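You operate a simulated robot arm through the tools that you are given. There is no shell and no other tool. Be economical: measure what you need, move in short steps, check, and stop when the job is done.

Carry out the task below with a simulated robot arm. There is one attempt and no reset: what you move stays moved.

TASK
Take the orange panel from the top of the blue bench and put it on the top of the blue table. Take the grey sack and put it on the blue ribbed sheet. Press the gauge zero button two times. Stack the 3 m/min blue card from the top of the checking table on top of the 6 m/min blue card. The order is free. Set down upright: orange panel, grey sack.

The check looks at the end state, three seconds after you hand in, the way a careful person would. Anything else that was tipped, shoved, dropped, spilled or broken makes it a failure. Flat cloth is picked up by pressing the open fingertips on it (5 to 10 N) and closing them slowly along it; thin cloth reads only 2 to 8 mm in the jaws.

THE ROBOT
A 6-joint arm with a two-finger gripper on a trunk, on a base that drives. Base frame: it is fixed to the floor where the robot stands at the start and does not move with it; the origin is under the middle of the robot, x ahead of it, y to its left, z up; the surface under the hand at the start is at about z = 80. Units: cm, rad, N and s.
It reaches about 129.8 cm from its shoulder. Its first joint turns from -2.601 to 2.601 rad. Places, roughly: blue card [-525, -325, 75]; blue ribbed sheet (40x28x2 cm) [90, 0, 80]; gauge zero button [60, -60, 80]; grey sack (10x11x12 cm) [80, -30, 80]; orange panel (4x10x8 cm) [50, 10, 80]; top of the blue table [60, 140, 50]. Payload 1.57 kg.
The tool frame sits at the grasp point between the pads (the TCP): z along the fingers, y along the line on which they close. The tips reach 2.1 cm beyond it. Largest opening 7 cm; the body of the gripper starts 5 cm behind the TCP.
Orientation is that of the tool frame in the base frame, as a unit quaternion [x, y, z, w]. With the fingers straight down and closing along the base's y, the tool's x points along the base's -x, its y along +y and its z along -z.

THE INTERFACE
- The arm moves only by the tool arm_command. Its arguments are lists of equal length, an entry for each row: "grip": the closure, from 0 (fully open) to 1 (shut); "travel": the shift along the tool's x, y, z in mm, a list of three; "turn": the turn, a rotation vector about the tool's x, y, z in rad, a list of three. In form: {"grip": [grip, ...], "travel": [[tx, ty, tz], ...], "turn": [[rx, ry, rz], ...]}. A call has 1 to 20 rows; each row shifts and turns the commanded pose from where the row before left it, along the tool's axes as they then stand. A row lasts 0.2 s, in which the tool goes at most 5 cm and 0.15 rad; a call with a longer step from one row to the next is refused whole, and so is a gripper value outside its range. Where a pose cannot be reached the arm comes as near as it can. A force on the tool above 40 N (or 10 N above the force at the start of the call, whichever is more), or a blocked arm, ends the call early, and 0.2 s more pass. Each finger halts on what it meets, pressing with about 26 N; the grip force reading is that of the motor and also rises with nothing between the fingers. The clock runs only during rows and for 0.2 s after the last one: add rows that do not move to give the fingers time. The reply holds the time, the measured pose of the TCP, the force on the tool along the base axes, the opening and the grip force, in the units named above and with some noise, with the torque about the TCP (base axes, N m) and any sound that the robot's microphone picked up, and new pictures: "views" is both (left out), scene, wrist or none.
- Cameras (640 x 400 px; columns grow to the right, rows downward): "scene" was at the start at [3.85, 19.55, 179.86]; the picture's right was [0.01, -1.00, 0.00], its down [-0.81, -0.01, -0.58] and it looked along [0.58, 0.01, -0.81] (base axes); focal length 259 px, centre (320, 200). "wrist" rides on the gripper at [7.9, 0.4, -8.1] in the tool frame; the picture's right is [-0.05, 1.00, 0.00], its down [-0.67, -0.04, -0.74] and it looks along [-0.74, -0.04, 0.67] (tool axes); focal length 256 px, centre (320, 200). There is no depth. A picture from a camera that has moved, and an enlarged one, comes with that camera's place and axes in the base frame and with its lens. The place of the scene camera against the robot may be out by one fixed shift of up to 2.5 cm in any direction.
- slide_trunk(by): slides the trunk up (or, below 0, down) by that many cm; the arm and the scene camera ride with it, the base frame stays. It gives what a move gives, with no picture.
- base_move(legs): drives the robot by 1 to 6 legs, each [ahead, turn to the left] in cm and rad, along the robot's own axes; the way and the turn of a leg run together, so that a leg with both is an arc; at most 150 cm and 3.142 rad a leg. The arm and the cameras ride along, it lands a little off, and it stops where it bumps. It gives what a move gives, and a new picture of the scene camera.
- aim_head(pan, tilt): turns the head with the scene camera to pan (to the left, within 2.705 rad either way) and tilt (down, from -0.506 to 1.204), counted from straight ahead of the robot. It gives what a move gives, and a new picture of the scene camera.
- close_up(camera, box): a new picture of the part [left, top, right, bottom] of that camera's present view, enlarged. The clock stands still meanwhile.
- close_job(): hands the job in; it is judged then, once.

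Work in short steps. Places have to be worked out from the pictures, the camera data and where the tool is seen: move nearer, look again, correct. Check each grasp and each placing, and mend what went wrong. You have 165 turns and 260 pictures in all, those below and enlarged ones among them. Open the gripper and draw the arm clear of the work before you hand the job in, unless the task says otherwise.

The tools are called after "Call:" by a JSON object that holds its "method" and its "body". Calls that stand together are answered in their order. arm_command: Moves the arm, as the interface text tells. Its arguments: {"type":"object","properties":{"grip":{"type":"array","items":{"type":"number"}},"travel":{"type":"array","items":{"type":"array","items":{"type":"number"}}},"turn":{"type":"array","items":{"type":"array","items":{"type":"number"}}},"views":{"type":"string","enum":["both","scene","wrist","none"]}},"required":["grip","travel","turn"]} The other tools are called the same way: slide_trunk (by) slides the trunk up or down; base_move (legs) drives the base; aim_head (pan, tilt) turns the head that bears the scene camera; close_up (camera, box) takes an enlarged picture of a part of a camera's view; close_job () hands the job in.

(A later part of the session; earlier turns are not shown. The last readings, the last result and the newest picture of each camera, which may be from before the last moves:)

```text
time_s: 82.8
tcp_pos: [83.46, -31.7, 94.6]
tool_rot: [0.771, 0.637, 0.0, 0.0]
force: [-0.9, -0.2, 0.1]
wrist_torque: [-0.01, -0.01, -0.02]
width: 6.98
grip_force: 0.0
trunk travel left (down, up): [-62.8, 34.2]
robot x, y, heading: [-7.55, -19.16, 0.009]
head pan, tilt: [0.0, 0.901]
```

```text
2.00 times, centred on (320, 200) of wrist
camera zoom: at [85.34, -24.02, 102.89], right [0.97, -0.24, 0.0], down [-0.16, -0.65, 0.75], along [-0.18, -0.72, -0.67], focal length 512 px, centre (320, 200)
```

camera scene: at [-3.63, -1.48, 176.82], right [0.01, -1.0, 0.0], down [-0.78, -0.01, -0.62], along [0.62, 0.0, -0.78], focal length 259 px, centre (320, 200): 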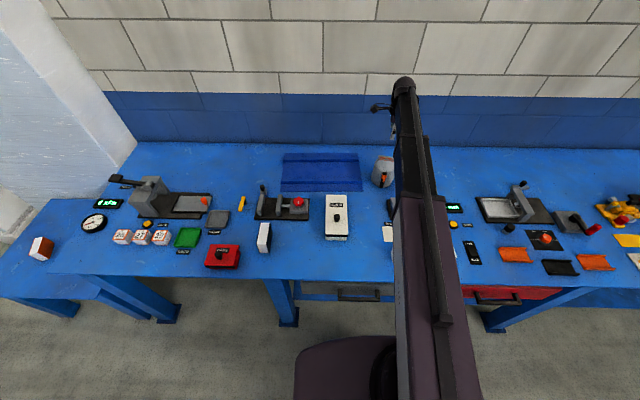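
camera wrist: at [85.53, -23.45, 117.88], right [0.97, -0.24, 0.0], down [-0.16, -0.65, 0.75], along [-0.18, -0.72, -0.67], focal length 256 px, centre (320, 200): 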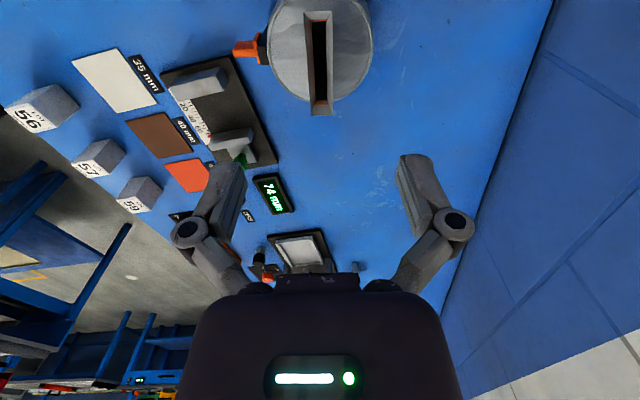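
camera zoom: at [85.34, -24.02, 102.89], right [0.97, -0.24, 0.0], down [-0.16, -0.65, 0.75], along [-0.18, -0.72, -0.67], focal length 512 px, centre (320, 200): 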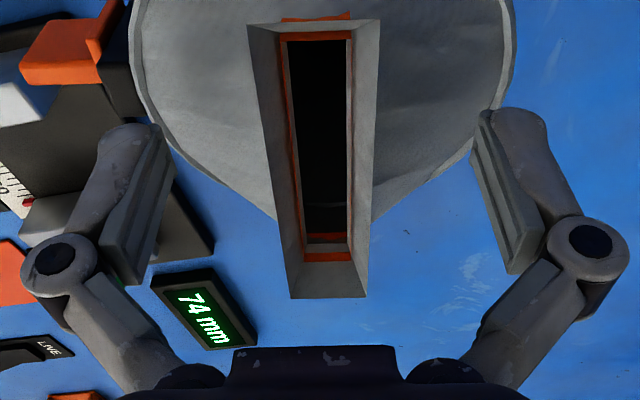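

Spout is between the fingers; lower 1 cm more, watching force.

Call:
{"method": "slide_trunk", "body": {"by": -1}}

Call:
{"method": "close_up", "body": {"camera": "wrist", "box": [160, 100, 480, 300]}}

```text
time_s: 83.3
tcp_pos: [83.49, -31.81, 93.6]
tool_rot: [0.771, 0.637, 0.0, 0.0]
force: [-0.4, 0.2, 0.5]
wrist_torque: [0.01, 0.0, 0.02]
width: 6.99
grip_force: 0.0
trunk travel left (down, up): [-61.8, 35.2]
robot x, y, heading: [-7.97, -19.26, 0.007]
head pan, tilt: [0.0, 0.901]
```

```text
2.00 times, centred on (320, 200) of wrist
camera zoom: at [85.34, -24.03, 101.89], right [0.97, -0.24, 0.0], down [-0.16, -0.65, 0.75], along [-0.18, -0.72, -0.67], focal length 512 px, centre (320, 200)
```

zoom: 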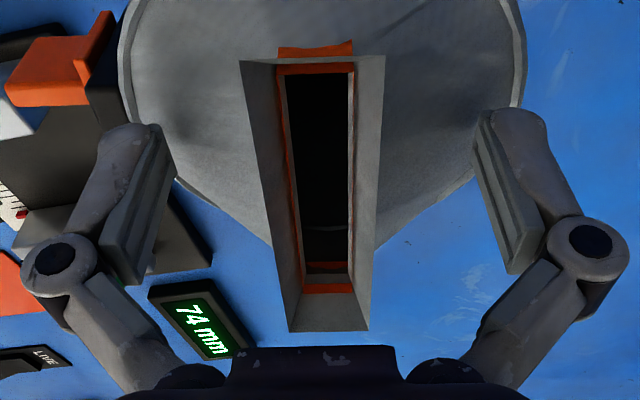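

Close gently on the spout.

Call:
{"method": "arm_command", "body": {"grip": [0.2, 0.4, 0.55, 0.7, 0.85, 0.85, 0.85], "travel": [[0, 0, 0], [0, 0, 0], [0, 0, 0], [0, 0, 0], [0, 0, 0], [0, 0, 0], [0, 0, 0]], "turn": [[0, 0, 0], [0, 0, 0], [0, 0, 0], [0, 0, 0], [0, 0, 0], [0, 0, 0], [0, 0, 0]], "views": "wrist"}}

```text
time_s: 84.9
tcp_pos: [83.35, -31.79, 93.68]
tool_rot: [0.77, 0.638, 0.0, 0.0]
force: [1.0, -0.1, -0.5]
wrist_torque: [0.02, 0.0, 0.04]
width: 1.06
grip_force: 0.0
trunk travel left (down, up): [-61.8, 35.2]
robot x, y, heading: [-7.59, -18.84, 0.007]
head pan, tilt: [0.0, 0.901]
camera wrist: at [85.35, -24.03, 101.88], right [0.97, -0.24, 0.0], down [-0.16, -0.65, 0.75], along [-0.18, -0.72, -0.67], focal length 256 px, centre (320, 200)
```

wrist: 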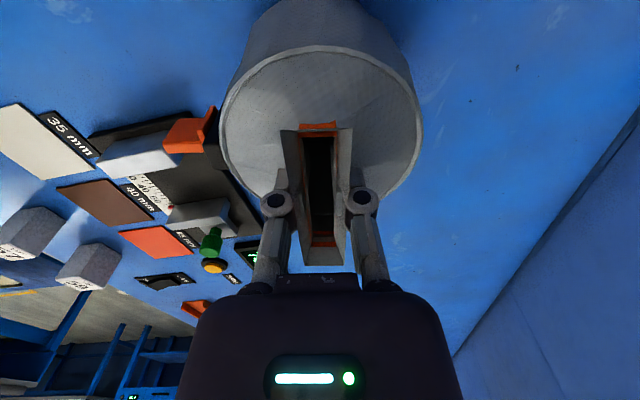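

No resistance yet at 1.06 cm; close fully.

Call:
{"method": "arm_command", "body": {"grip": [0.95, 1, 1, 1], "travel": [[0, 0, 0], [0, 0, 0], [0, 0, 0], [0, 0, 0]], "turn": [[0, 0, 0], [0, 0, 0], [0, 0, 0], [0, 0, 0]], "views": "wrist"}}

Call:
{"method": "close_up", "body": {"camera": "wrist", "box": [220, 100, 420, 300]}}

```text
time_s: 85.9
tcp_pos: [83.41, -31.7, 93.64]
tool_rot: [0.771, 0.636, -0.001, 0.0]
force: [-0.2, 0.1, -0.6]
wrist_torque: [0.02, -0.01, 0.02]
width: 0.0
grip_force: 26.1
trunk travel left (down, up): [-61.8, 35.2]
robot x, y, heading: [-7.72, -18.82, 0.007]
head pan, tilt: [0.0, 0.901]
camera wrist: at [85.35, -24.03, 101.88], right [0.97, -0.24, 0.0], down [-0.16, -0.65, 0.75], along [-0.18, -0.72, -0.67], focal length 256 px, centre (320, 200)
```

wrist: 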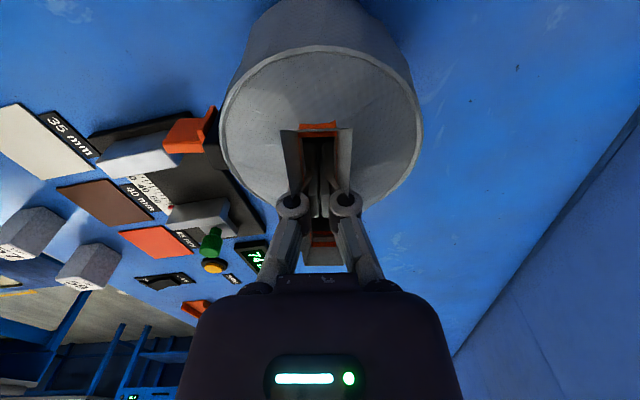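

```text
2.00 times, centred on (320, 200) of wrist
camera zoom: at [85.35, -24.03, 101.88], right [0.97, -0.24, 0.0], down [-0.16, -0.65, 0.75], along [-0.18, -0.72, -0.67], focal length 512 px, centre (320, 200)
```

zoom: 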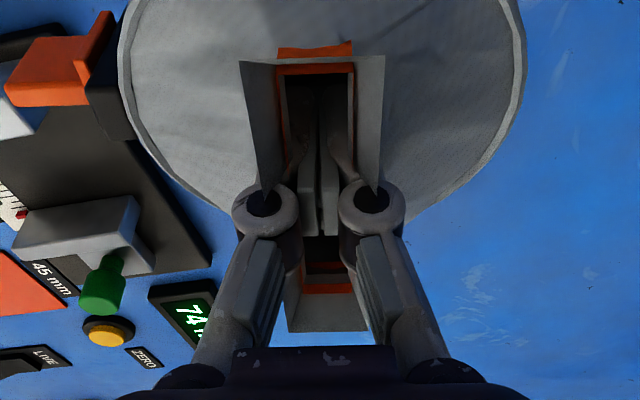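

The fingers passed through the spout (it's not solid), so the solid part must be something else — likely the black/orange handle. Open, raise, and inspect.

Call:
{"method": "arm_command", "body": {"grip": [0.7, 0.4, 0.2, 0, 0], "travel": [[0, 0, 0], [0, 0, 0], [0, 0, 0], [0, 0, 0], [0, 0, 0]], "turn": [[0, 0, 0], [0, 0, 0], [0, 0, 0], [0, 0, 0], [0, 0, 0]], "views": "none"}}

Call:
{"method": "slide_trunk", "body": {"by": 12}}

Call:
{"method": "arm_command", "body": {"grip": [0, 0, 0, 0, 0, 0, 0, 0, 0, 0, 0, 0, 0], "travel": [[0, 0, 0], [0, 0, 0], [0, 0, 0], [0, 0, 0], [0, 0, 0], [0, 0, 0], [0, 0, 0], [0, 0, 0], [0, 0, 0], [0, 0, 0], [0, 0, 0], [0, 0, 0], [0, 0, 0]], "turn": [[0, 0, -0.147], [0, 0, -0.147], [0, 0, -0.147], [0, 0, -0.147], [0, 0, -0.147], [0, 0, -0.147], [0, 0, -0.147], [0, 0, -0.147], [0, 0, -0.147], [0, 0, -0.147], [0, 0, -0.147], [0, 0, -0.147], [0, 0, 0]], "views": "wrist"}}

```text
time_s: 87.1
tcp_pos: [83.48, -31.76, 93.76]
tool_rot: [0.771, 0.637, -0.001, 0.0]
force: [0.0, -0.1, -0.5]
wrist_torque: [0.01, 0.02, 0.01]
width: 6.99
grip_force: 0.0
trunk travel left (down, up): [-61.8, 35.2]
robot x, y, heading: [-7.79, -19.13, 0.007]
head pan, tilt: [0.0, 0.901]
```

```text
time_s: 88.6
tcp_pos: [83.33, -31.73, 105.7]
tool_rot: [0.771, 0.637, 0.0, -0.001]
force: [-1.0, -1.4, 0.4]
wrist_torque: [0.02, 0.01, 0.03]
width: 7.01
grip_force: 0.0
trunk travel left (down, up): [-73.8, 23.2]
robot x, y, heading: [-7.41, -19.02, 0.004]
head pan, tilt: [0.0, 0.901]
```

```text
time_s: 91.4
tcp_pos: [83.26, -31.78, 105.8]
tool_rot: [-0.003, 1.0, -0.001, 0.0]
force: [-0.9, -0.9, 0.4]
wrist_torque: [0.0, -0.01, 0.0]
width: 7.0
grip_force: 0.1
trunk travel left (down, up): [-73.8, 23.2]
robot x, y, heading: [-7.54, -19.17, 0.005]
head pan, tilt: [0.0, 0.901]
camera wrist: at [75.51, -31.38, 113.9], right [0.05, 1.0, 0.0], down [0.67, -0.03, 0.74], along [0.74, -0.04, -0.67], focal length 256 px, centre (320, 200)
```

wrist: 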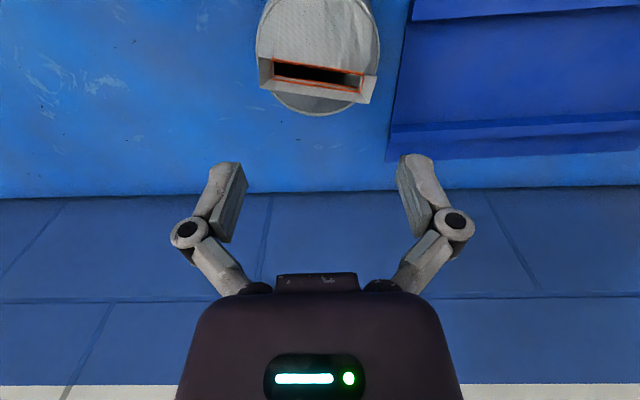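

Pull back 16 cm to view the handle side.

Call:
{"method": "arm_command", "body": {"grip": [0, 0, 0, 0, 0], "travel": [[45, 0, 0], [45, 0, 0], [45, 0, 0], [25, 0, 0], [0, 0, 0]], "turn": [[0, 0, 0], [0, 0, 0], [0, 0, 0], [0, 0, 0], [0, 0, 0]], "views": "wrist"}}

Call:
{"method": "close_up", "body": {"camera": "wrist", "box": [230, 40, 410, 190]}}

```text
time_s: 92.6
tcp_pos: [67.51, -31.7, 105.74]
tool_rot: [-0.002, 1.0, 0.0, -0.001]
force: [-0.5, 0.3, -0.8]
wrist_torque: [0.0, 0.0, 0.0]
width: 7.01
grip_force: 0.0
trunk travel left (down, up): [-73.8, 23.2]
robot x, y, heading: [-7.75, -19.1, 0.005]
head pan, tilt: [0.0, 0.901]
camera wrist: at [59.57, -31.4, 113.89], right [0.05, 1.0, 0.0], down [0.67, -0.03, 0.74], along [0.74, -0.04, -0.67], focal length 256 px, centre (320, 200)
```

wrist: 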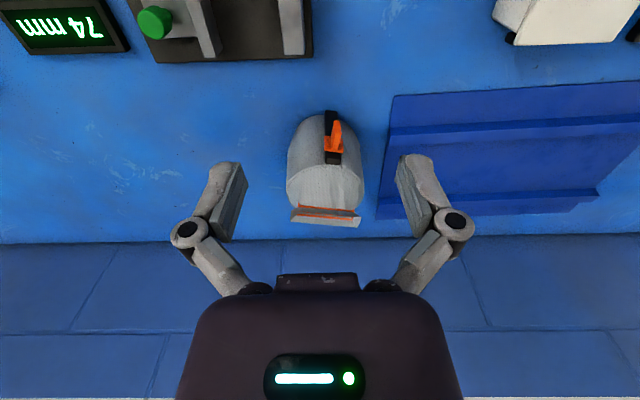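

```text
2.67 times, centred on (320, 115) of wrist
camera zoom: at [59.57, -31.4, 113.89], right [0.05, 1.0, 0.0], down [0.67, -0.03, 0.74], along [0.74, -0.04, -0.67], focal length 683 px, centre (320, 427)
```

zoom: 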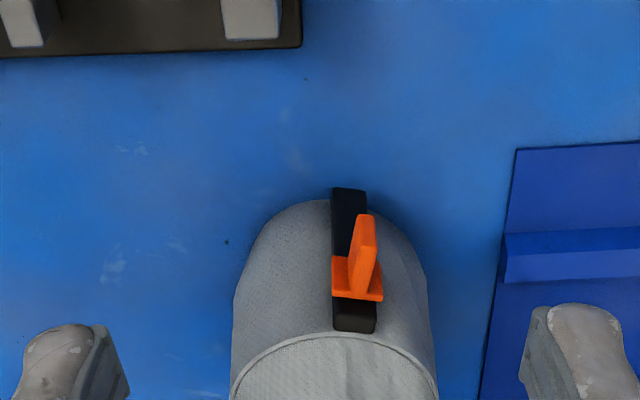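

The handle (black bar ≈2 cm wide with an orange tab) sits at the sack's near side, yawed ~0.19. I align the hand above the bar, closing across it.

Call:
{"method": "arm_command", "body": {"grip": [0, 0, 0, 0, 0, 0], "travel": [[0, 0, 0], [0, 0, 0], [-35, 10, 0], [-35, 10, 0], [-27, 10, 0], [0, 0, 0]], "turn": [[0, 0, 0.095], [0, 0, 0.095], [0, 0, 0], [0, 0, 0], [0, 0, 0], [0, 0, 0]], "views": "wrist"}}

Call:
{"method": "slide_trunk", "body": {"by": -8}}

Call:
{"method": "close_up", "body": {"camera": "wrist", "box": [0, 0, 640, 400]}}

```text
time_s: 94.0
tcp_pos: [77.48, -30.62, 105.72]
tool_rot: [0.093, 0.996, 0.001, -0.001]
force: [-0.8, -0.2, -0.4]
wrist_torque: [-0.03, -0.02, -0.03]
width: 7.03
grip_force: 0.0
trunk travel left (down, up): [-73.8, 23.2]
robot x, y, heading: [-7.52, -19.15, 0.006]
head pan, tilt: [0.0, 0.901]
camera wrist: at [69.76, -28.75, 113.91], right [0.24, 0.97, 0.0], down [0.65, -0.16, 0.74], along [0.72, -0.18, -0.67], focal length 256 px, centre (320, 200)
```

wrist: 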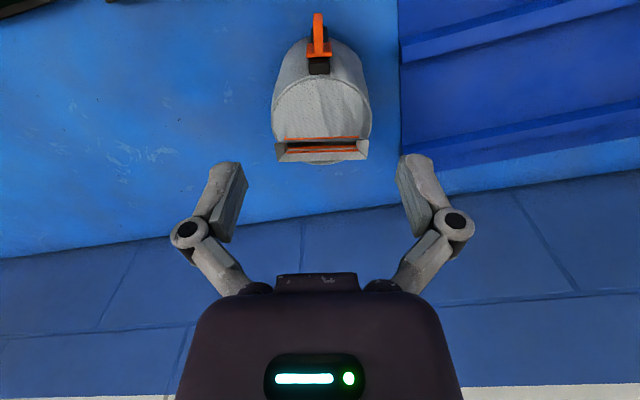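

```text
time_s: 95.2
tcp_pos: [77.48, -30.68, 97.7]
tool_rot: [0.093, 0.996, 0.0, -0.001]
force: [0.7, -0.9, 0.2]
wrist_torque: [-0.02, 0.03, 0.0]
width: 7.01
grip_force: 0.0
trunk travel left (down, up): [-65.8, 31.2]
robot x, y, heading: [-7.68, -19.16, 0.001]
head pan, tilt: [0.0, 0.901]
```

```text
1.00 times, centred on (320, 200) of wrist (not enlarged: the box is as wide or as high as the picture)
camera zoom: at [69.78, -28.78, 105.9], right [0.24, 0.97, 0.0], down [0.65, -0.16, 0.74], along [0.72, -0.18, -0.67], focal length 256 px, centre (320, 200)
```

zoom: 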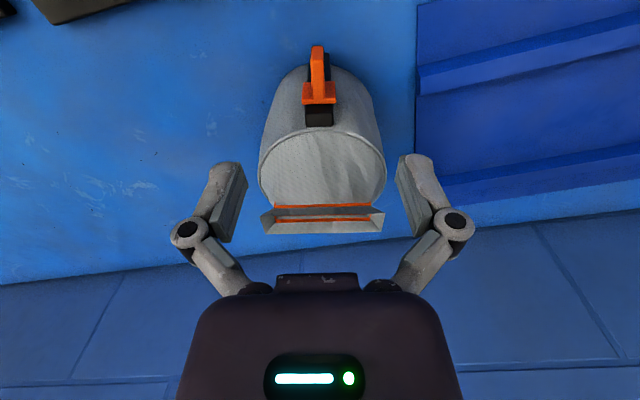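

Handle is centred between the fingers. Lower to z≈87.2 (palm just above the sack top), shifted 2 mm back.

Call:
{"method": "arm_command", "body": {"grip": [0, 0], "travel": [[2, -1, 0], [0, 0, 0]], "turn": [[0, 0, 0], [0, 0, 0]], "views": "none"}}

Call:
{"method": "slide_trunk", "body": {"by": -10.4}}

Call:
{"method": "close_up", "body": {"camera": "wrist", "box": [160, 50, 480, 250]}}

```text
time_s: 95.8
tcp_pos: [77.19, -30.7, 97.68]
tool_rot: [0.093, 0.996, 0.0, -0.001]
force: [0.7, -0.5, -0.4]
wrist_torque: [-0.01, -0.02, -0.01]
width: 6.99
grip_force: 0.0
trunk travel left (down, up): [-65.8, 31.2]
robot x, y, heading: [-7.45, -19.32, 0.009]
head pan, tilt: [0.0, 0.901]
```

```text
time_s: 97.2
tcp_pos: [77.21, -30.72, 87.25]
tool_rot: [0.094, 0.996, 0.0, -0.002]
force: [-0.2, -1.2, 0.2]
wrist_torque: [0.0, -0.02, -0.02]
width: 6.99
grip_force: 0.1
trunk travel left (down, up): [-55.4, 41.6]
robot x, y, heading: [-7.71, -18.99, 0.006]
head pan, tilt: [0.0, 0.901]
```

```text
2.00 times, centred on (320, 150) of wrist
camera zoom: at [69.55, -28.81, 95.5], right [0.24, 0.97, 0.0], down [0.65, -0.16, 0.74], along [0.72, -0.18, -0.67], focal length 512 px, centre (320, 300)
```

zoom: 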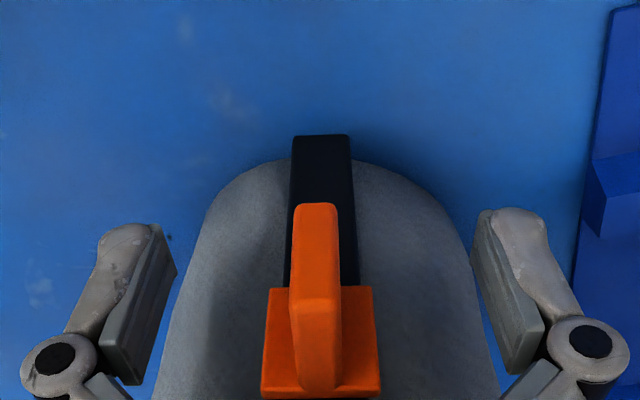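

Centred on the handle. Close gradually.

Call:
{"method": "arm_command", "body": {"grip": [0.2, 0.4, 0.6, 0.75, 0.9, 1, 1], "travel": [[0, 0, 0], [0, 0, 0], [0, 0, 0], [0, 0, 0], [0, 0, 0], [0, 0, 0], [0, 0, 0]], "turn": [[0, 0, 0], [0, 0, 0], [0, 0, 0], [0, 0, 0], [0, 0, 0], [0, 0, 0], [0, 0, 0]], "views": "wrist"}}

```text
time_s: 98.8
tcp_pos: [77.31, -30.67, 87.36]
tool_rot: [0.093, 0.996, 0.0, -0.001]
force: [-0.7, -0.7, 0.1]
wrist_torque: [0.05, 0.02, -0.14]
width: 0.61
grip_force: 25.8
trunk travel left (down, up): [-55.4, 41.6]
robot x, y, heading: [-7.7, -19.52, 0.009]
head pan, tilt: [0.0, 0.901]
camera wrist: at [69.56, -28.83, 95.49], right [0.24, 0.97, 0.0], down [0.65, -0.16, 0.74], along [0.72, -0.18, -0.67], focal length 256 px, centre (320, 200)
```

wrist: 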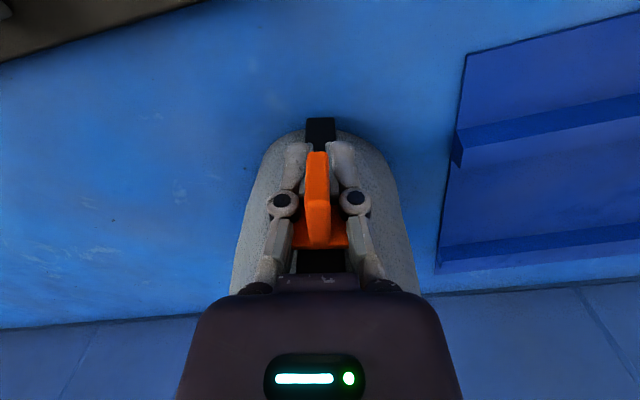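

Gripping a solid 0.6 cm tab. Lift 3 cm and check tilt.

Call:
{"method": "slide_trunk", "body": {"by": 3}}

Call:
{"method": "close_up", "body": {"camera": "wrist", "box": [0, 0, 640, 400]}}

Call:
{"method": "close_up", "body": {"camera": "scene", "box": [320, 50, 460, 190]}}

```text
time_s: 99.5
tcp_pos: [77.29, -30.63, 90.29]
tool_rot: [0.093, 0.996, 0.0, -0.001]
force: [-0.1, -0.1, -4.3]
wrist_torque: [0.03, 0.27, -0.01]
width: 0.62
grip_force: 26.0
trunk travel left (down, up): [-58.4, 38.6]
robot x, y, heading: [-7.51, -19.01, 0.009]
head pan, tilt: [0.0, 0.901]
```

```text
1.00 times, centred on (320, 200) of wrist (not enlarged: the box is as wide or as high as the picture)
camera zoom: at [69.6, -28.81, 98.46], right [0.24, 0.97, 0.0], down [0.65, -0.16, 0.74], along [0.72, -0.18, -0.67], focal length 256 px, centre (320, 200)
```

zoom: 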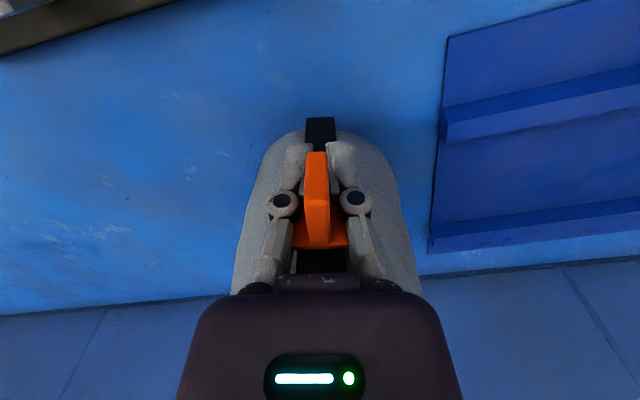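

```text
2.86 times, centred on (390, 120) of scene
camera zoom: at [-3.57, -1.48, 157.42], right [0.01, -1.0, 0.0], down [-0.78, -0.01, -0.62], along [0.62, 0.0, -0.78], focal length 740 px, centre (120, 429)
```

zoom: 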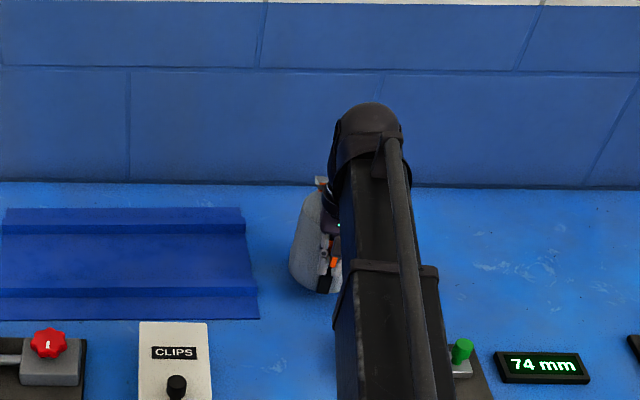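

Held firmly with no tilt. Raise 6 cm and carry ~27.5 cm toward the sheet.

Call:
{"method": "slide_trunk", "body": {"by": 6}}

Call:
{"method": "arm_command", "body": {"grip": [1, 1, 1, 1, 1, 1, 1, 1, 1, 1, 1], "travel": [[0, 28, 0], [0, 28, 0], [0, 28, 0], [0, 28, 0], [0, 28, 0], [0, 28, 0], [0, 28, 0], [0, 28, 0], [0, 28, 0], [-4, 23, 0], [0, 0, 0]], "turn": [[0, 0, 0], [0, 0, 0], [0, 0, 0], [0, 0, 0], [0, 0, 0], [0, 0, 0], [0, 0, 0], [0, 0, 0], [0, 0, 0], [0, 0, 0], [0, 0, 0]]}}

```text
time_s: 100.5
tcp_pos: [77.31, -30.6, 96.29]
tool_rot: [0.093, 0.996, 0.0, -0.001]
force: [-0.1, 0.2, -5.1]
wrist_torque: [0.04, 0.3, 0.01]
width: 0.6
grip_force: 25.8
trunk travel left (down, up): [-64.4, 32.6]
robot x, y, heading: [-7.55, -18.64, 0.011]
head pan, tilt: [0.0, 0.901]
```

```text
time_s: 102.9
tcp_pos: [82.77, -3.85, 96.31]
tool_rot: [0.093, 0.996, 0.0, 0.0]
force: [0.2, -0.1, -4.7]
wrist_torque: [0.06, 0.25, -0.05]
width: 0.6
grip_force: 25.9
trunk travel left (down, up): [-64.4, 32.6]
robot x, y, heading: [-7.67, -19.1, 0.002]
head pan, tilt: [0.0, 0.901]
camera scene: at [-3.58, -1.47, 163.41], right [0.01, -1.0, 0.0], down [-0.78, -0.01, -0.62], along [0.62, 0.0, -0.78], focal length 259 px, centre (320, 200)
camera wrist: at [75.1, -1.87, 104.46], right [0.24, 0.97, 0.0], down [0.65, -0.16, 0.74], along [0.72, -0.18, -0.67], focal length 256 px, centre (320, 200)
```

scene: 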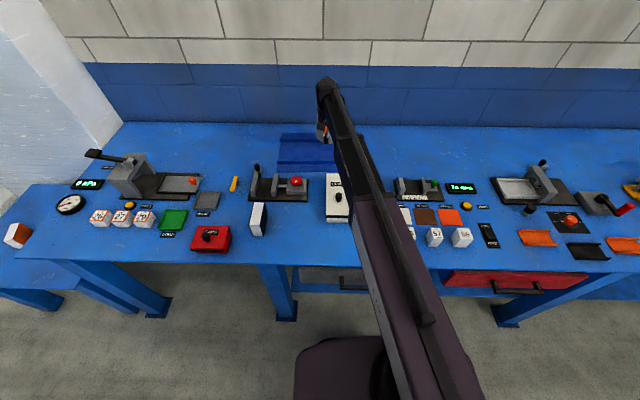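
wrist: 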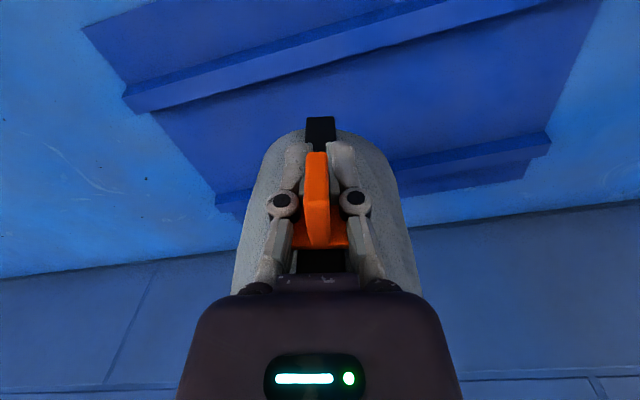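

Flat area between ribs is x≈83.5–96.7; sack (with bar) should be centred near x=90.3, so go 1.3 cm forward and lower 7 cm.

Call:
{"method": "arm_command", "body": {"grip": [1, 1], "travel": [[-13, 2, 0], [0, 0, 0]], "turn": [[0, 0, 0], [0, 0, 0]], "views": "none"}}

Call:
{"method": "slide_trunk", "body": {"by": -6.5}}

Call:
{"method": "close_up", "body": {"camera": "wrist", "box": [0, 0, 640, 400]}}

```text
time_s: 103.5
tcp_pos: [84.01, -3.92, 96.33]
tool_rot: [0.094, 0.996, 0.0, -0.002]
force: [0.1, 0.1, -5.5]
wrist_torque: [0.08, 0.25, -0.02]
width: 0.59
grip_force: 26.0
trunk travel left (down, up): [-64.4, 32.6]
robot x, y, heading: [-7.54, -18.78, 0.003]
head pan, tilt: [0.0, 0.901]
```

```text
time_s: 104.6
tcp_pos: [84.1, -3.88, 89.82]
tool_rot: [0.093, 0.996, 0.0, 0.0]
force: [-0.7, 0.5, -4.2]
wrist_torque: [0.06, 0.3, 0.03]
width: 0.58
grip_force: 25.8
trunk travel left (down, up): [-57.9, 39.1]
robot x, y, heading: [-7.72, -18.91, 0.012]
head pan, tilt: [0.0, 0.901]
```

```text
1.00 times, centred on (320, 200) of wrist (not enlarged: the box is as wide or as high as the picture)
camera zoom: at [76.39, -1.95, 97.97], right [0.24, 0.97, 0.0], down [0.65, -0.16, 0.74], along [0.72, -0.18, -0.67], focal length 256 px, centre (320, 200)
```

zoom: 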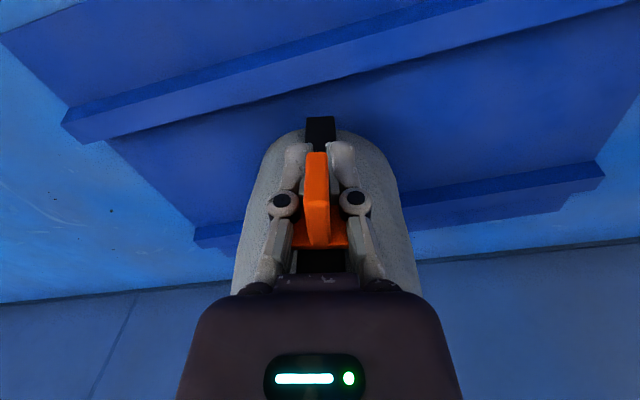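

Shift 5 mm back for centring between ribs, then lower in small steps.

Call:
{"method": "arm_command", "body": {"grip": [1, 1], "travel": [[5, 0, 0], [0, 0, 0]], "turn": [[0, 0, 0], [0, 0, 0]], "views": "none"}}

Call:
{"method": "slide_trunk", "body": {"by": -1}}

Call:
{"method": "slide_trunk", "body": {"by": -0.4}}

```text
time_s: 105.2
tcp_pos: [83.49, -3.81, 89.84]
tool_rot: [0.094, 0.996, 0.0, -0.001]
force: [0.2, -0.3, -4.9]
wrist_torque: [0.03, 0.26, 0.0]
width: 0.61
grip_force: 25.7
trunk travel left (down, up): [-57.9, 39.1]
robot x, y, heading: [-7.77, -19.26, 0.006]
head pan, tilt: [0.0, 0.901]
```

```text
time_s: 105.8
tcp_pos: [83.59, -3.8, 88.7]
tool_rot: [0.093, 0.996, 0.0, -0.001]
force: [0.0, -0.9, -4.0]
wrist_torque: [0.05, 0.28, 0.01]
width: 0.62
grip_force: 26.3
trunk travel left (down, up): [-56.9, 40.1]
robot x, y, heading: [-7.45, -19.39, 0.01]
head pan, tilt: [0.0, 0.901]
```

```text
time_s: 106.3
tcp_pos: [83.61, -3.76, 88.41]
tool_rot: [0.094, 0.996, 0.0, -0.001]
force: [-0.6, -0.3, -4.1]
wrist_torque: [0.06, 0.26, 0.01]
width: 0.61
grip_force: 25.8
trunk travel left (down, up): [-56.5, 40.5]
robot x, y, heading: [-7.33, -19.2, 0.01]
head pan, tilt: [0.0, 0.901]
```

Still hanging; keep lowering.

Call:
{"method": "slide_trunk", "body": {"by": -0.3}}

Call:
{"method": "slide_trunk", "body": {"by": -0.25}}

```text
time_s: 106.8
tcp_pos: [83.63, -3.71, 88.14]
tool_rot: [0.093, 0.996, -0.001, -0.001]
force: [0.8, -0.7, -4.2]
wrist_torque: [0.07, 0.29, 0.01]
width: 0.6
grip_force: 25.8
trunk travel left (down, up): [-56.2, 40.8]
robot x, y, heading: [-7.72, -19.31, 0.014]
head pan, tilt: [0.0, 0.901]
```

```text
time_s: 107.3
tcp_pos: [83.71, -3.73, 87.85]
tool_rot: [0.092, 0.996, 0.0, -0.002]
force: [-0.4, 0.2, -4.8]
wrist_torque: [0.06, 0.28, 0.04]
width: 0.62
grip_force: 25.8
trunk travel left (down, up): [-56.0, 41.0]
robot x, y, heading: [-7.75, -19.06, 0.01]
head pan, tilt: [0.0, 0.901]
```

Call:
{"method": "slide_trunk", "body": {"by": -0.25}}

Call:
{"method": "slide_trunk", "body": {"by": -0.2}}

```text
time_s: 107.8
tcp_pos: [83.6, -3.77, 87.5]
tool_rot: [0.094, 0.996, 0.0, 0.0]
force: [0.6, -0.4, -1.0]
wrist_torque: [-0.08, -0.23, 0.04]
width: 0.6
grip_force: 25.5
trunk travel left (down, up): [-55.7, 41.3]
robot x, y, heading: [-7.57, -18.85, 0.001]
head pan, tilt: [0.0, 0.901]
```

```text
time_s: 108.4
tcp_pos: [83.57, -3.75, 87.4]
tool_rot: [0.094, 0.996, 0.0, 0.0]
force: [1.0, -1.3, -0.5]
wrist_torque: [-0.04, -0.29, -0.02]
width: 0.58
grip_force: 25.8
trunk travel left (down, up): [-55.5, 41.5]
robot x, y, heading: [-7.66, -19.05, 0.005]
head pan, tilt: [0.0, 0.901]
```

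The load has transferred to the sheet (torque reversed). Release.

Call:
{"method": "arm_command", "body": {"grip": [0.9, 0.8, 0.6, 0.4, 0.2, 0, 0], "travel": [[0, 0, 0], [0, 0, 0], [0, 0, 0], [0, 0, 0], [0, 0, 0], [0, 0, 0], [0, 0, 0]], "turn": [[0, 0, 0], [0, 0, 0], [0, 0, 0], [0, 0, 0], [0, 0, 0], [0, 0, 0], [0, 0, 0]], "views": "none"}}

Call:
{"method": "slide_trunk", "body": {"by": 18}}

Call:
{"method": "close_up", "body": {"camera": "wrist", "box": [0, 0, 640, 400]}}

```text
time_s: 110.0
tcp_pos: [83.54, -3.78, 87.37]
tool_rot: [0.093, 0.996, 0.0, -0.002]
force: [-0.4, 0.5, 0.7]
wrist_torque: [-0.01, -0.02, -0.01]
width: 7.0
grip_force: 0.0
trunk travel left (down, up): [-55.5, 41.5]
robot x, y, heading: [-7.48, -19.0, 0.01]
head pan, tilt: [0.0, 0.901]
```

```text
time_s: 112.0
tcp_pos: [83.6, -3.79, 105.45]
tool_rot: [0.094, 0.996, 0.0, 0.0]
force: [0.0, -0.7, -0.8]
wrist_torque: [-0.05, 0.02, 0.0]
width: 7.0
grip_force: 0.1
trunk travel left (down, up): [-73.5, 23.5]
robot x, y, heading: [-7.37, -19.39, 0.008]
head pan, tilt: [0.0, 0.901]
```

```text
1.00 times, centred on (320, 200) of wrist (not enlarged: the box is as wide or as high as the picture)
camera zoom: at [75.86, -1.85, 113.58], right [0.24, 0.97, 0.0], down [0.65, -0.16, 0.74], along [0.72, -0.18, -0.67], focal length 256 px, centre (320, 200)
```

zoom: 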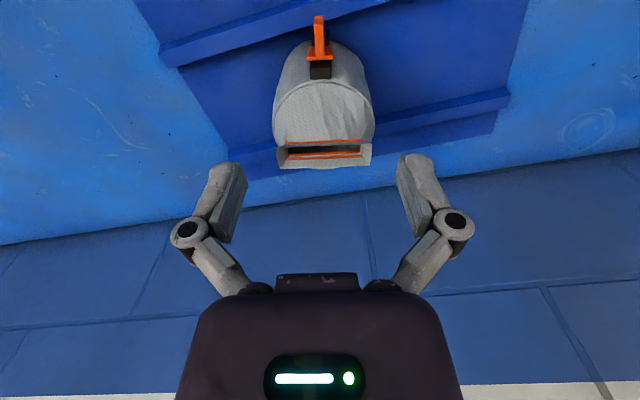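

Sack is upright on the sheet. Now to the gauge zero button: straighten yaw, close fingers, travel to (60,-60).

Call:
{"method": "arm_command", "body": {"grip": [0.5, 1, 1, 1, 1, 1, 1, 1, 1, 1, 1, 1, 1, 1, 1, 1, 1], "travel": [[0, 0, 0], [0, 0, 0], [17, -40, 0], [17, -40, 0], [17, -40, 0], [17, -40, 0], [17, -40, 0], [17, -40, 0], [17, -40, 0], [17, -40, 0], [17, -40, 0], [17, -40, 0], [17, -40, 0], [17, -40, 0], [17, -40, 0], [15, -42, 0], [0, 0, 0]], "turn": [[0, 0, -0.094], [0, 0, -0.093], [0, 0, 0], [0, 0, 0], [0, 0, 0], [0, 0, 0], [0, 0, 0], [0, 0, 0], [0, 0, 0], [0, 0, 0], [0, 0, 0], [0, 0, 0], [0, 0, 0], [0, 0, 0], [0, 0, 0], [0, 0, 0], [0, 0, 0]]}}

```text
time_s: 115.6
tcp_pos: [60.0, -60.05, 105.5]
tool_rot: [-0.001, 1.0, 0.0, 0.0]
force: [0.5, 1.0, 0.8]
wrist_torque: [0.01, 0.01, 0.0]
width: 0.03
grip_force: 25.6
trunk travel left (down, up): [-73.5, 23.5]
robot x, y, heading: [-7.29, -19.04, 0.003]
head pan, tilt: [0.0, 0.901]
camera scene: at [-3.65, -1.47, 172.51], right [0.01, -1.0, 0.0], down [-0.78, -0.01, -0.62], along [0.62, 0.0, -0.78], focal length 259 px, centre (320, 200)
camera wrist: at [52.01, -59.58, 113.6], right [0.05, 1.0, 0.0], down [0.67, -0.03, 0.74], along [0.74, -0.04, -0.67], focal length 256 px, centre (320, 200)
```

scene: 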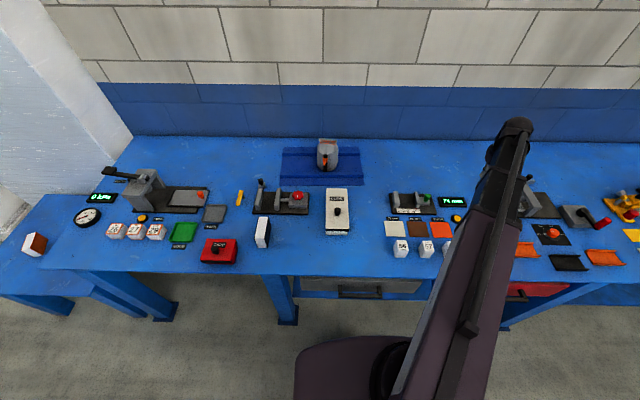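
wrist: 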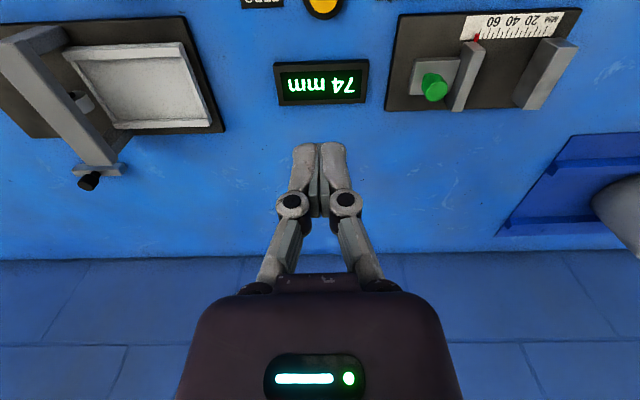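

Sack looks good in the scene too. The button appears at ≈(57.7,-59.5). Shift there and lower 10 cm to check.

Call:
{"method": "arm_command", "body": {"grip": [1, 1], "travel": [[23, 5, 0], [0, 0, 0]], "turn": [[0, 0, 0], [0, 0, 0]], "views": "none"}}

Call:
{"method": "slide_trunk", "body": {"by": -11}}

Call:
{"method": "close_up", "body": {"camera": "wrist", "box": [0, 0, 640, 400]}}

```text
time_s: 116.2
tcp_pos: [57.64, -59.64, 105.47]
tool_rot: [-0.001, 1.0, 0.0, -0.001]
force: [0.9, 0.0, 0.3]
wrist_torque: [-0.01, -0.01, 0.02]
width: 0.0
grip_force: 25.3
trunk travel left (down, up): [-73.5, 23.5]
robot x, y, heading: [-7.65, -19.52, 0.008]
head pan, tilt: [0.0, 0.901]
```

```text
time_s: 117.6
tcp_pos: [57.63, -59.41, 94.43]
tool_rot: [-0.001, 1.0, 0.0, -0.001]
force: [0.7, 0.6, -0.1]
wrist_torque: [0.0, -0.02, 0.02]
width: 0.02
grip_force: 26.7
trunk travel left (down, up): [-62.5, 34.5]
robot x, y, heading: [-7.66, -19.14, 0.012]
head pan, tilt: [0.0, 0.901]
```

```text
1.00 times, centred on (320, 200) of wrist (not enlarged: the box is as wide or as high as the picture)
camera zoom: at [49.71, -59.07, 102.61], right [0.05, 1.0, 0.0], down [0.67, -0.04, 0.74], along [0.74, -0.04, -0.67], focal length 256 px, centre (320, 200)
```

zoom: 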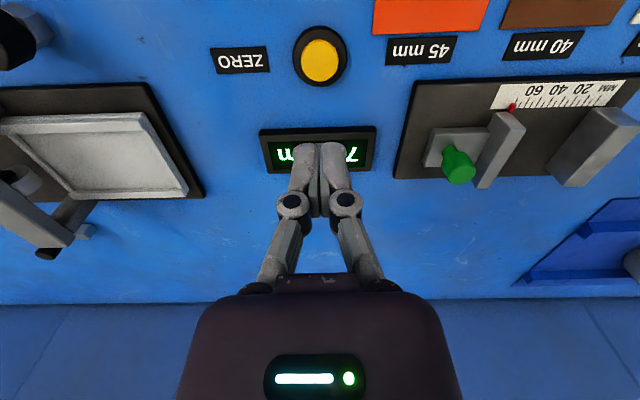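

Button ≈(56.9,-59.4). I shift 8 mm back, raise the arm 4 cm for working room and lower the trunk so the tips hover just above the button.

Call:
{"method": "arm_command", "body": {"grip": [1, 1, 1], "travel": [[8, 0, 0], [0, 0, -40], [0, 0, 0]], "turn": [[0, 0, 0], [0, 0, 0], [0, 0, 0]], "views": "none"}}

Call:
{"method": "slide_trunk", "body": {"by": -11}}

Call:
{"method": "close_up", "body": {"camera": "wrist", "box": [160, 50, 480, 250]}}

```text
time_s: 118.4
tcp_pos: [56.9, -59.49, 94.44]
tool_rot: [-0.001, 1.0, 0.0, -0.001]
force: [0.0, -0.1, 0.4]
wrist_torque: [0.04, -0.01, 0.01]
width: 0.0
grip_force: 26.0
out of reach, approached as far as the arm can: row 2
trunk travel left (down, up): [-62.5, 34.5]
robot x, y, heading: [-7.71, -19.46, 0.006]
head pan, tilt: [0.0, 0.901]
```

```text
time_s: 119.8
tcp_pos: [56.75, -59.47, 83.41]
tool_rot: [0.0, 1.0, 0.001, -0.001]
force: [-0.7, -0.2, -0.4]
wrist_torque: [0.03, 0.07, -0.02]
width: 0.0
grip_force: 25.8
trunk travel left (down, up): [-51.5, 45.5]
robot x, y, heading: [-7.74, -19.05, 0.008]
head pan, tilt: [0.0, 0.901]
```

```text
2.00 times, centred on (320, 150) of wrist
camera zoom: at [48.92, -59.1, 91.61], right [0.05, 1.0, 0.0], down [0.67, -0.04, 0.74], along [0.74, -0.04, -0.67], focal length 512 px, centre (320, 300)
```

zoom: 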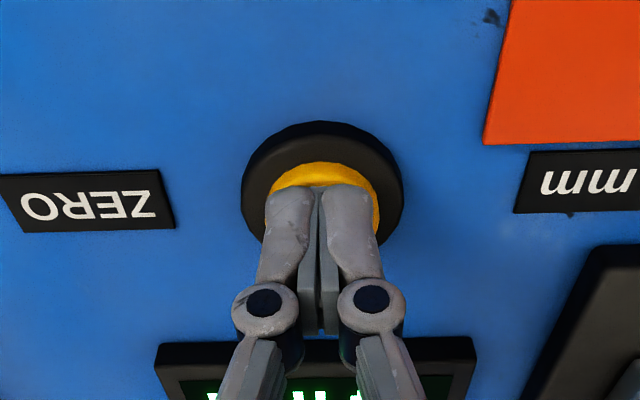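

The arm couldn't rise, so tips are right at the button with no force. Check the display from the scene camera for whether a press registered.

Call:
{"method": "close_up", "body": {"camera": "scene", "box": [380, 120, 500, 200]}}

Call:
{"method": "close_up", "body": {"camera": "wrist", "box": [240, 100, 400, 260]}}

```text
5.00 times, centred on (440, 160) of scene
camera zoom: at [-3.65, -1.48, 150.52], right [0.01, -1.0, 0.0], down [-0.78, -0.01, -0.62], along [0.62, 0.0, -0.78], focal length 1295 px, centre (-280, 400)
```

zoom: 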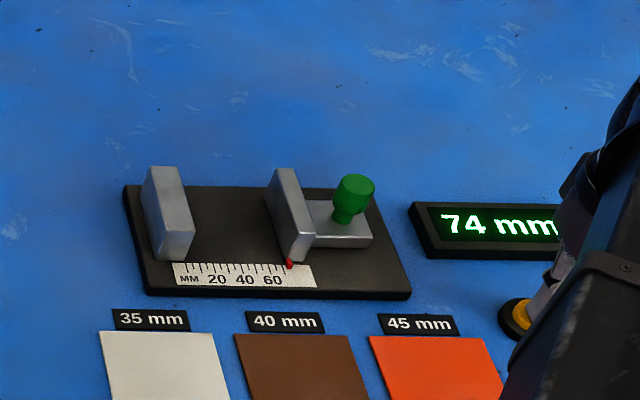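

```text
2.50 times, centred on (320, 180) of wrist
camera zoom: at [48.92, -59.1, 91.61], right [0.05, 1.0, 0.0], down [0.67, -0.04, 0.74], along [0.74, -0.04, -0.67], focal length 640 px, centre (320, 250)
```

zoom: 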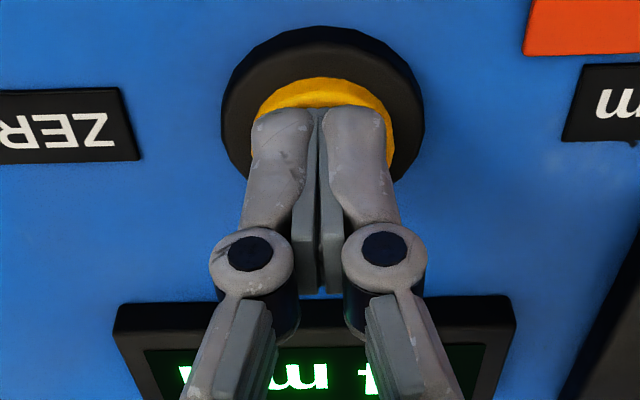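

Display still 74 — not pressed. Lower in 0.3 cm steps.

Call:
{"method": "slide_trunk", "body": {"by": -0.3}}

```text
time_s: 120.3
tcp_pos: [56.85, -59.54, 83.16]
tool_rot: [0.0, 1.0, 0.0, 0.0]
force: [0.1, -0.3, 2.2]
wrist_torque: [-0.01, -0.02, 0.0]
width: 0.58
grip_force: 28.9
trunk travel left (down, up): [-51.2, 45.8]
robot x, y, heading: [-7.8, -19.36, 0.007]
head pan, tilt: [0.0, 0.901]
heard: click
```

A click was heard — press one. Raise 1 cm and check the display.

Call:
{"method": "slide_trunk", "body": {"by": 1}}

Call:
{"method": "close_up", "body": {"camera": "scene", "box": [380, 120, 500, 200]}}

```text
time_s: 120.9
tcp_pos: [56.87, -59.57, 84.14]
tool_rot: [0.001, 1.0, 0.0, -0.002]
force: [-0.5, -1.1, 0.6]
wrist_torque: [0.02, -0.02, 0.0]
width: 0.0
grip_force: 28.7
trunk travel left (down, up): [-52.2, 44.8]
robot x, y, heading: [-7.77, -19.25, 0.004]
head pan, tilt: [0.0, 0.901]
```

```text
5.00 times, centred on (440, 160) of scene
camera zoom: at [-3.64, -1.48, 151.22], right [0.01, -1.0, 0.0], down [-0.78, -0.01, -0.62], along [0.62, 0.0, -0.78], focal length 1295 px, centre (-280, 400)
```

zoom: 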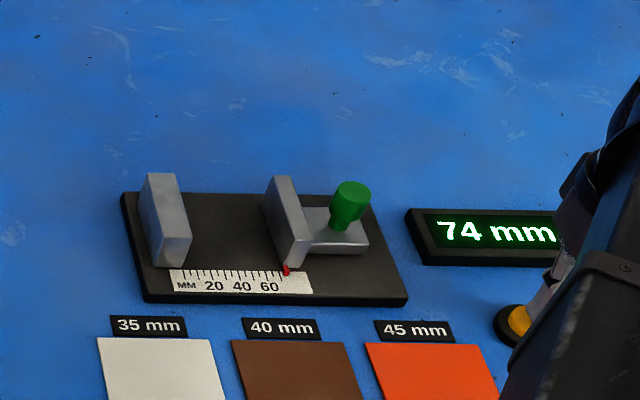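

Now the second press: down 1 cm to the same level.

Call:
{"method": "slide_trunk", "body": {"by": -1}}

```text
time_s: 121.5
tcp_pos: [56.81, -59.51, 83.11]
tool_rot: [0.001, 1.0, 0.001, 0.0]
force: [0.8, 0.2, 2.2]
wrist_torque: [0.01, -0.04, -0.01]
width: 0.61
grip_force: 28.6
trunk travel left (down, up): [-51.2, 45.8]
robot x, y, heading: [-7.4, -19.43, 0.007]
head pan, tilt: [0.0, 0.901]
heard: click
```

Second click heard. Raise clear and look round toward the checking table, far behind-right.

Call:
{"method": "slide_trunk", "body": {"by": 28}}

Call:
{"method": "aim_head", "body": {"pan": -1.5, "tilt": 0.35}}

Call:
{"method": "aim_head", "body": {"pan": -2.5, "tilt": 0.3}}

```text
time_s: 124.3
tcp_pos: [56.81, -59.55, 111.08]
tool_rot: [0.0, 1.0, 0.001, -0.001]
force: [-0.5, 0.2, 0.6]
wrist_torque: [0.03, 0.0, 0.0]
width: 0.0
grip_force: 28.5
trunk travel left (down, up): [-79.2, 17.8]
robot x, y, heading: [-7.57, -19.14, 0.012]
head pan, tilt: [0.0, 0.901]
```

```text
time_s: 125.9
tcp_pos: [56.88, -59.42, 111.13]
tool_rot: [0.0, 1.0, 0.001, -0.001]
force: [-0.1, 0.2, 0.0]
wrist_torque: [-0.04, 0.0, -0.03]
width: 0.01
grip_force: 29.0
trunk travel left (down, up): [-79.2, 17.8]
robot x, y, heading: [-7.49, -19.02, 0.009]
head pan, tilt: [-1.499, 0.351]
camera scene: at [-10.46, -10.82, 182.97], right [-1.0, -0.08, 0.0], down [-0.03, 0.34, -0.94], along [0.07, -0.94, -0.34], focal length 259 px, centre (320, 200)
```

scene: 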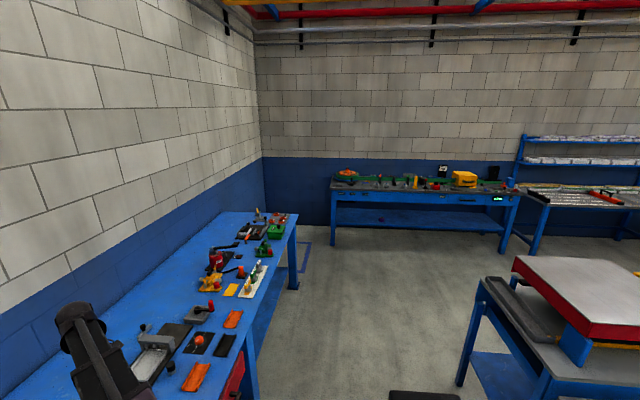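

```text
time_s: 127.2
tcp_pos: [56.87, -59.55, 111.1]
tool_rot: [0.0, 1.0, 0.0, -0.001]
force: [-0.1, -0.6, -0.5]
wrist_torque: [0.02, -0.03, 0.02]
width: 0.0
grip_force: 28.9
trunk travel left (down, up): [-79.2, 17.8]
robot x, y, heading: [-7.84, -18.88, 0.009]
head pan, tilt: [-2.499, 0.3]
camera scene: at [-18.63, -7.19, 183.44], right [-0.61, 0.8, 0.0], down [0.24, 0.18, -0.96], along [-0.76, -0.58, -0.3], focal length 259 px, centre (320, 200)
```

scene: 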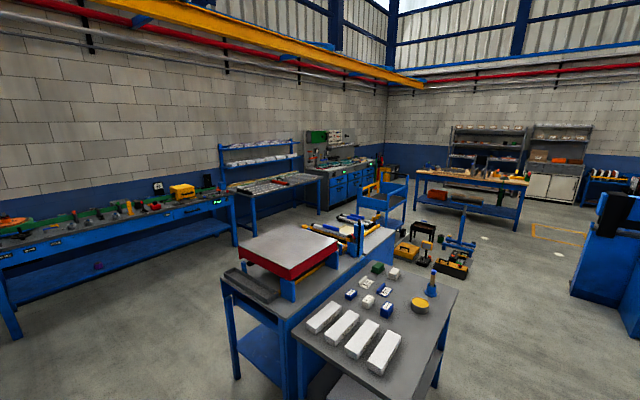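

The target projects around pixel (343,168). Zoom there.

Call:
{"method": "close_up", "body": {"camera": "scene", "box": [210, 110, 450, 260]}}

Call:
{"method": "close_up", "body": {"camera": "scene", "box": [300, 120, 400, 190]}}

```text
2.67 times, centred on (330, 185) of scene
camera zoom: at [-18.63, -7.19, 183.44], right [-0.61, 0.8, 0.0], down [0.24, 0.18, -0.96], along [-0.76, -0.58, -0.3], focal length 691 px, centre (293, 240)
```

zoom: 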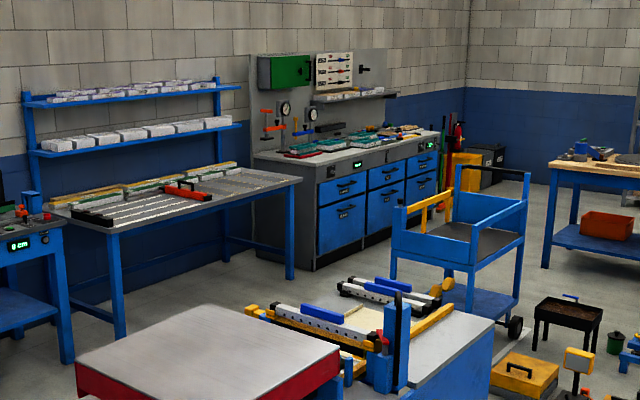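

```text
5.71 times, centred on (350, 155) of scene
camera zoom: at [-18.63, -7.19, 183.44], right [-0.61, 0.8, 0.0], down [0.24, 0.18, -0.96], along [-0.76, -0.58, -0.3], focal length 1480 px, centre (149, 457)
```

zoom: 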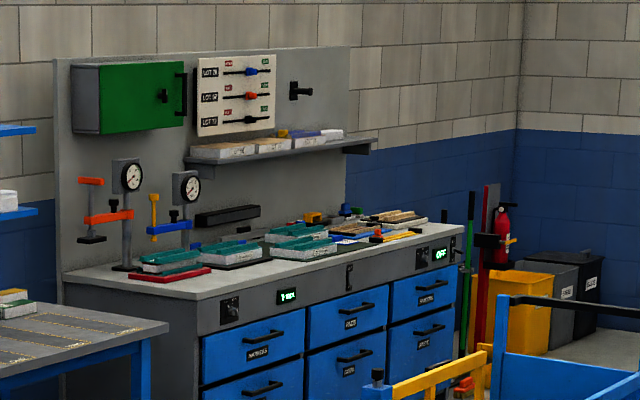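

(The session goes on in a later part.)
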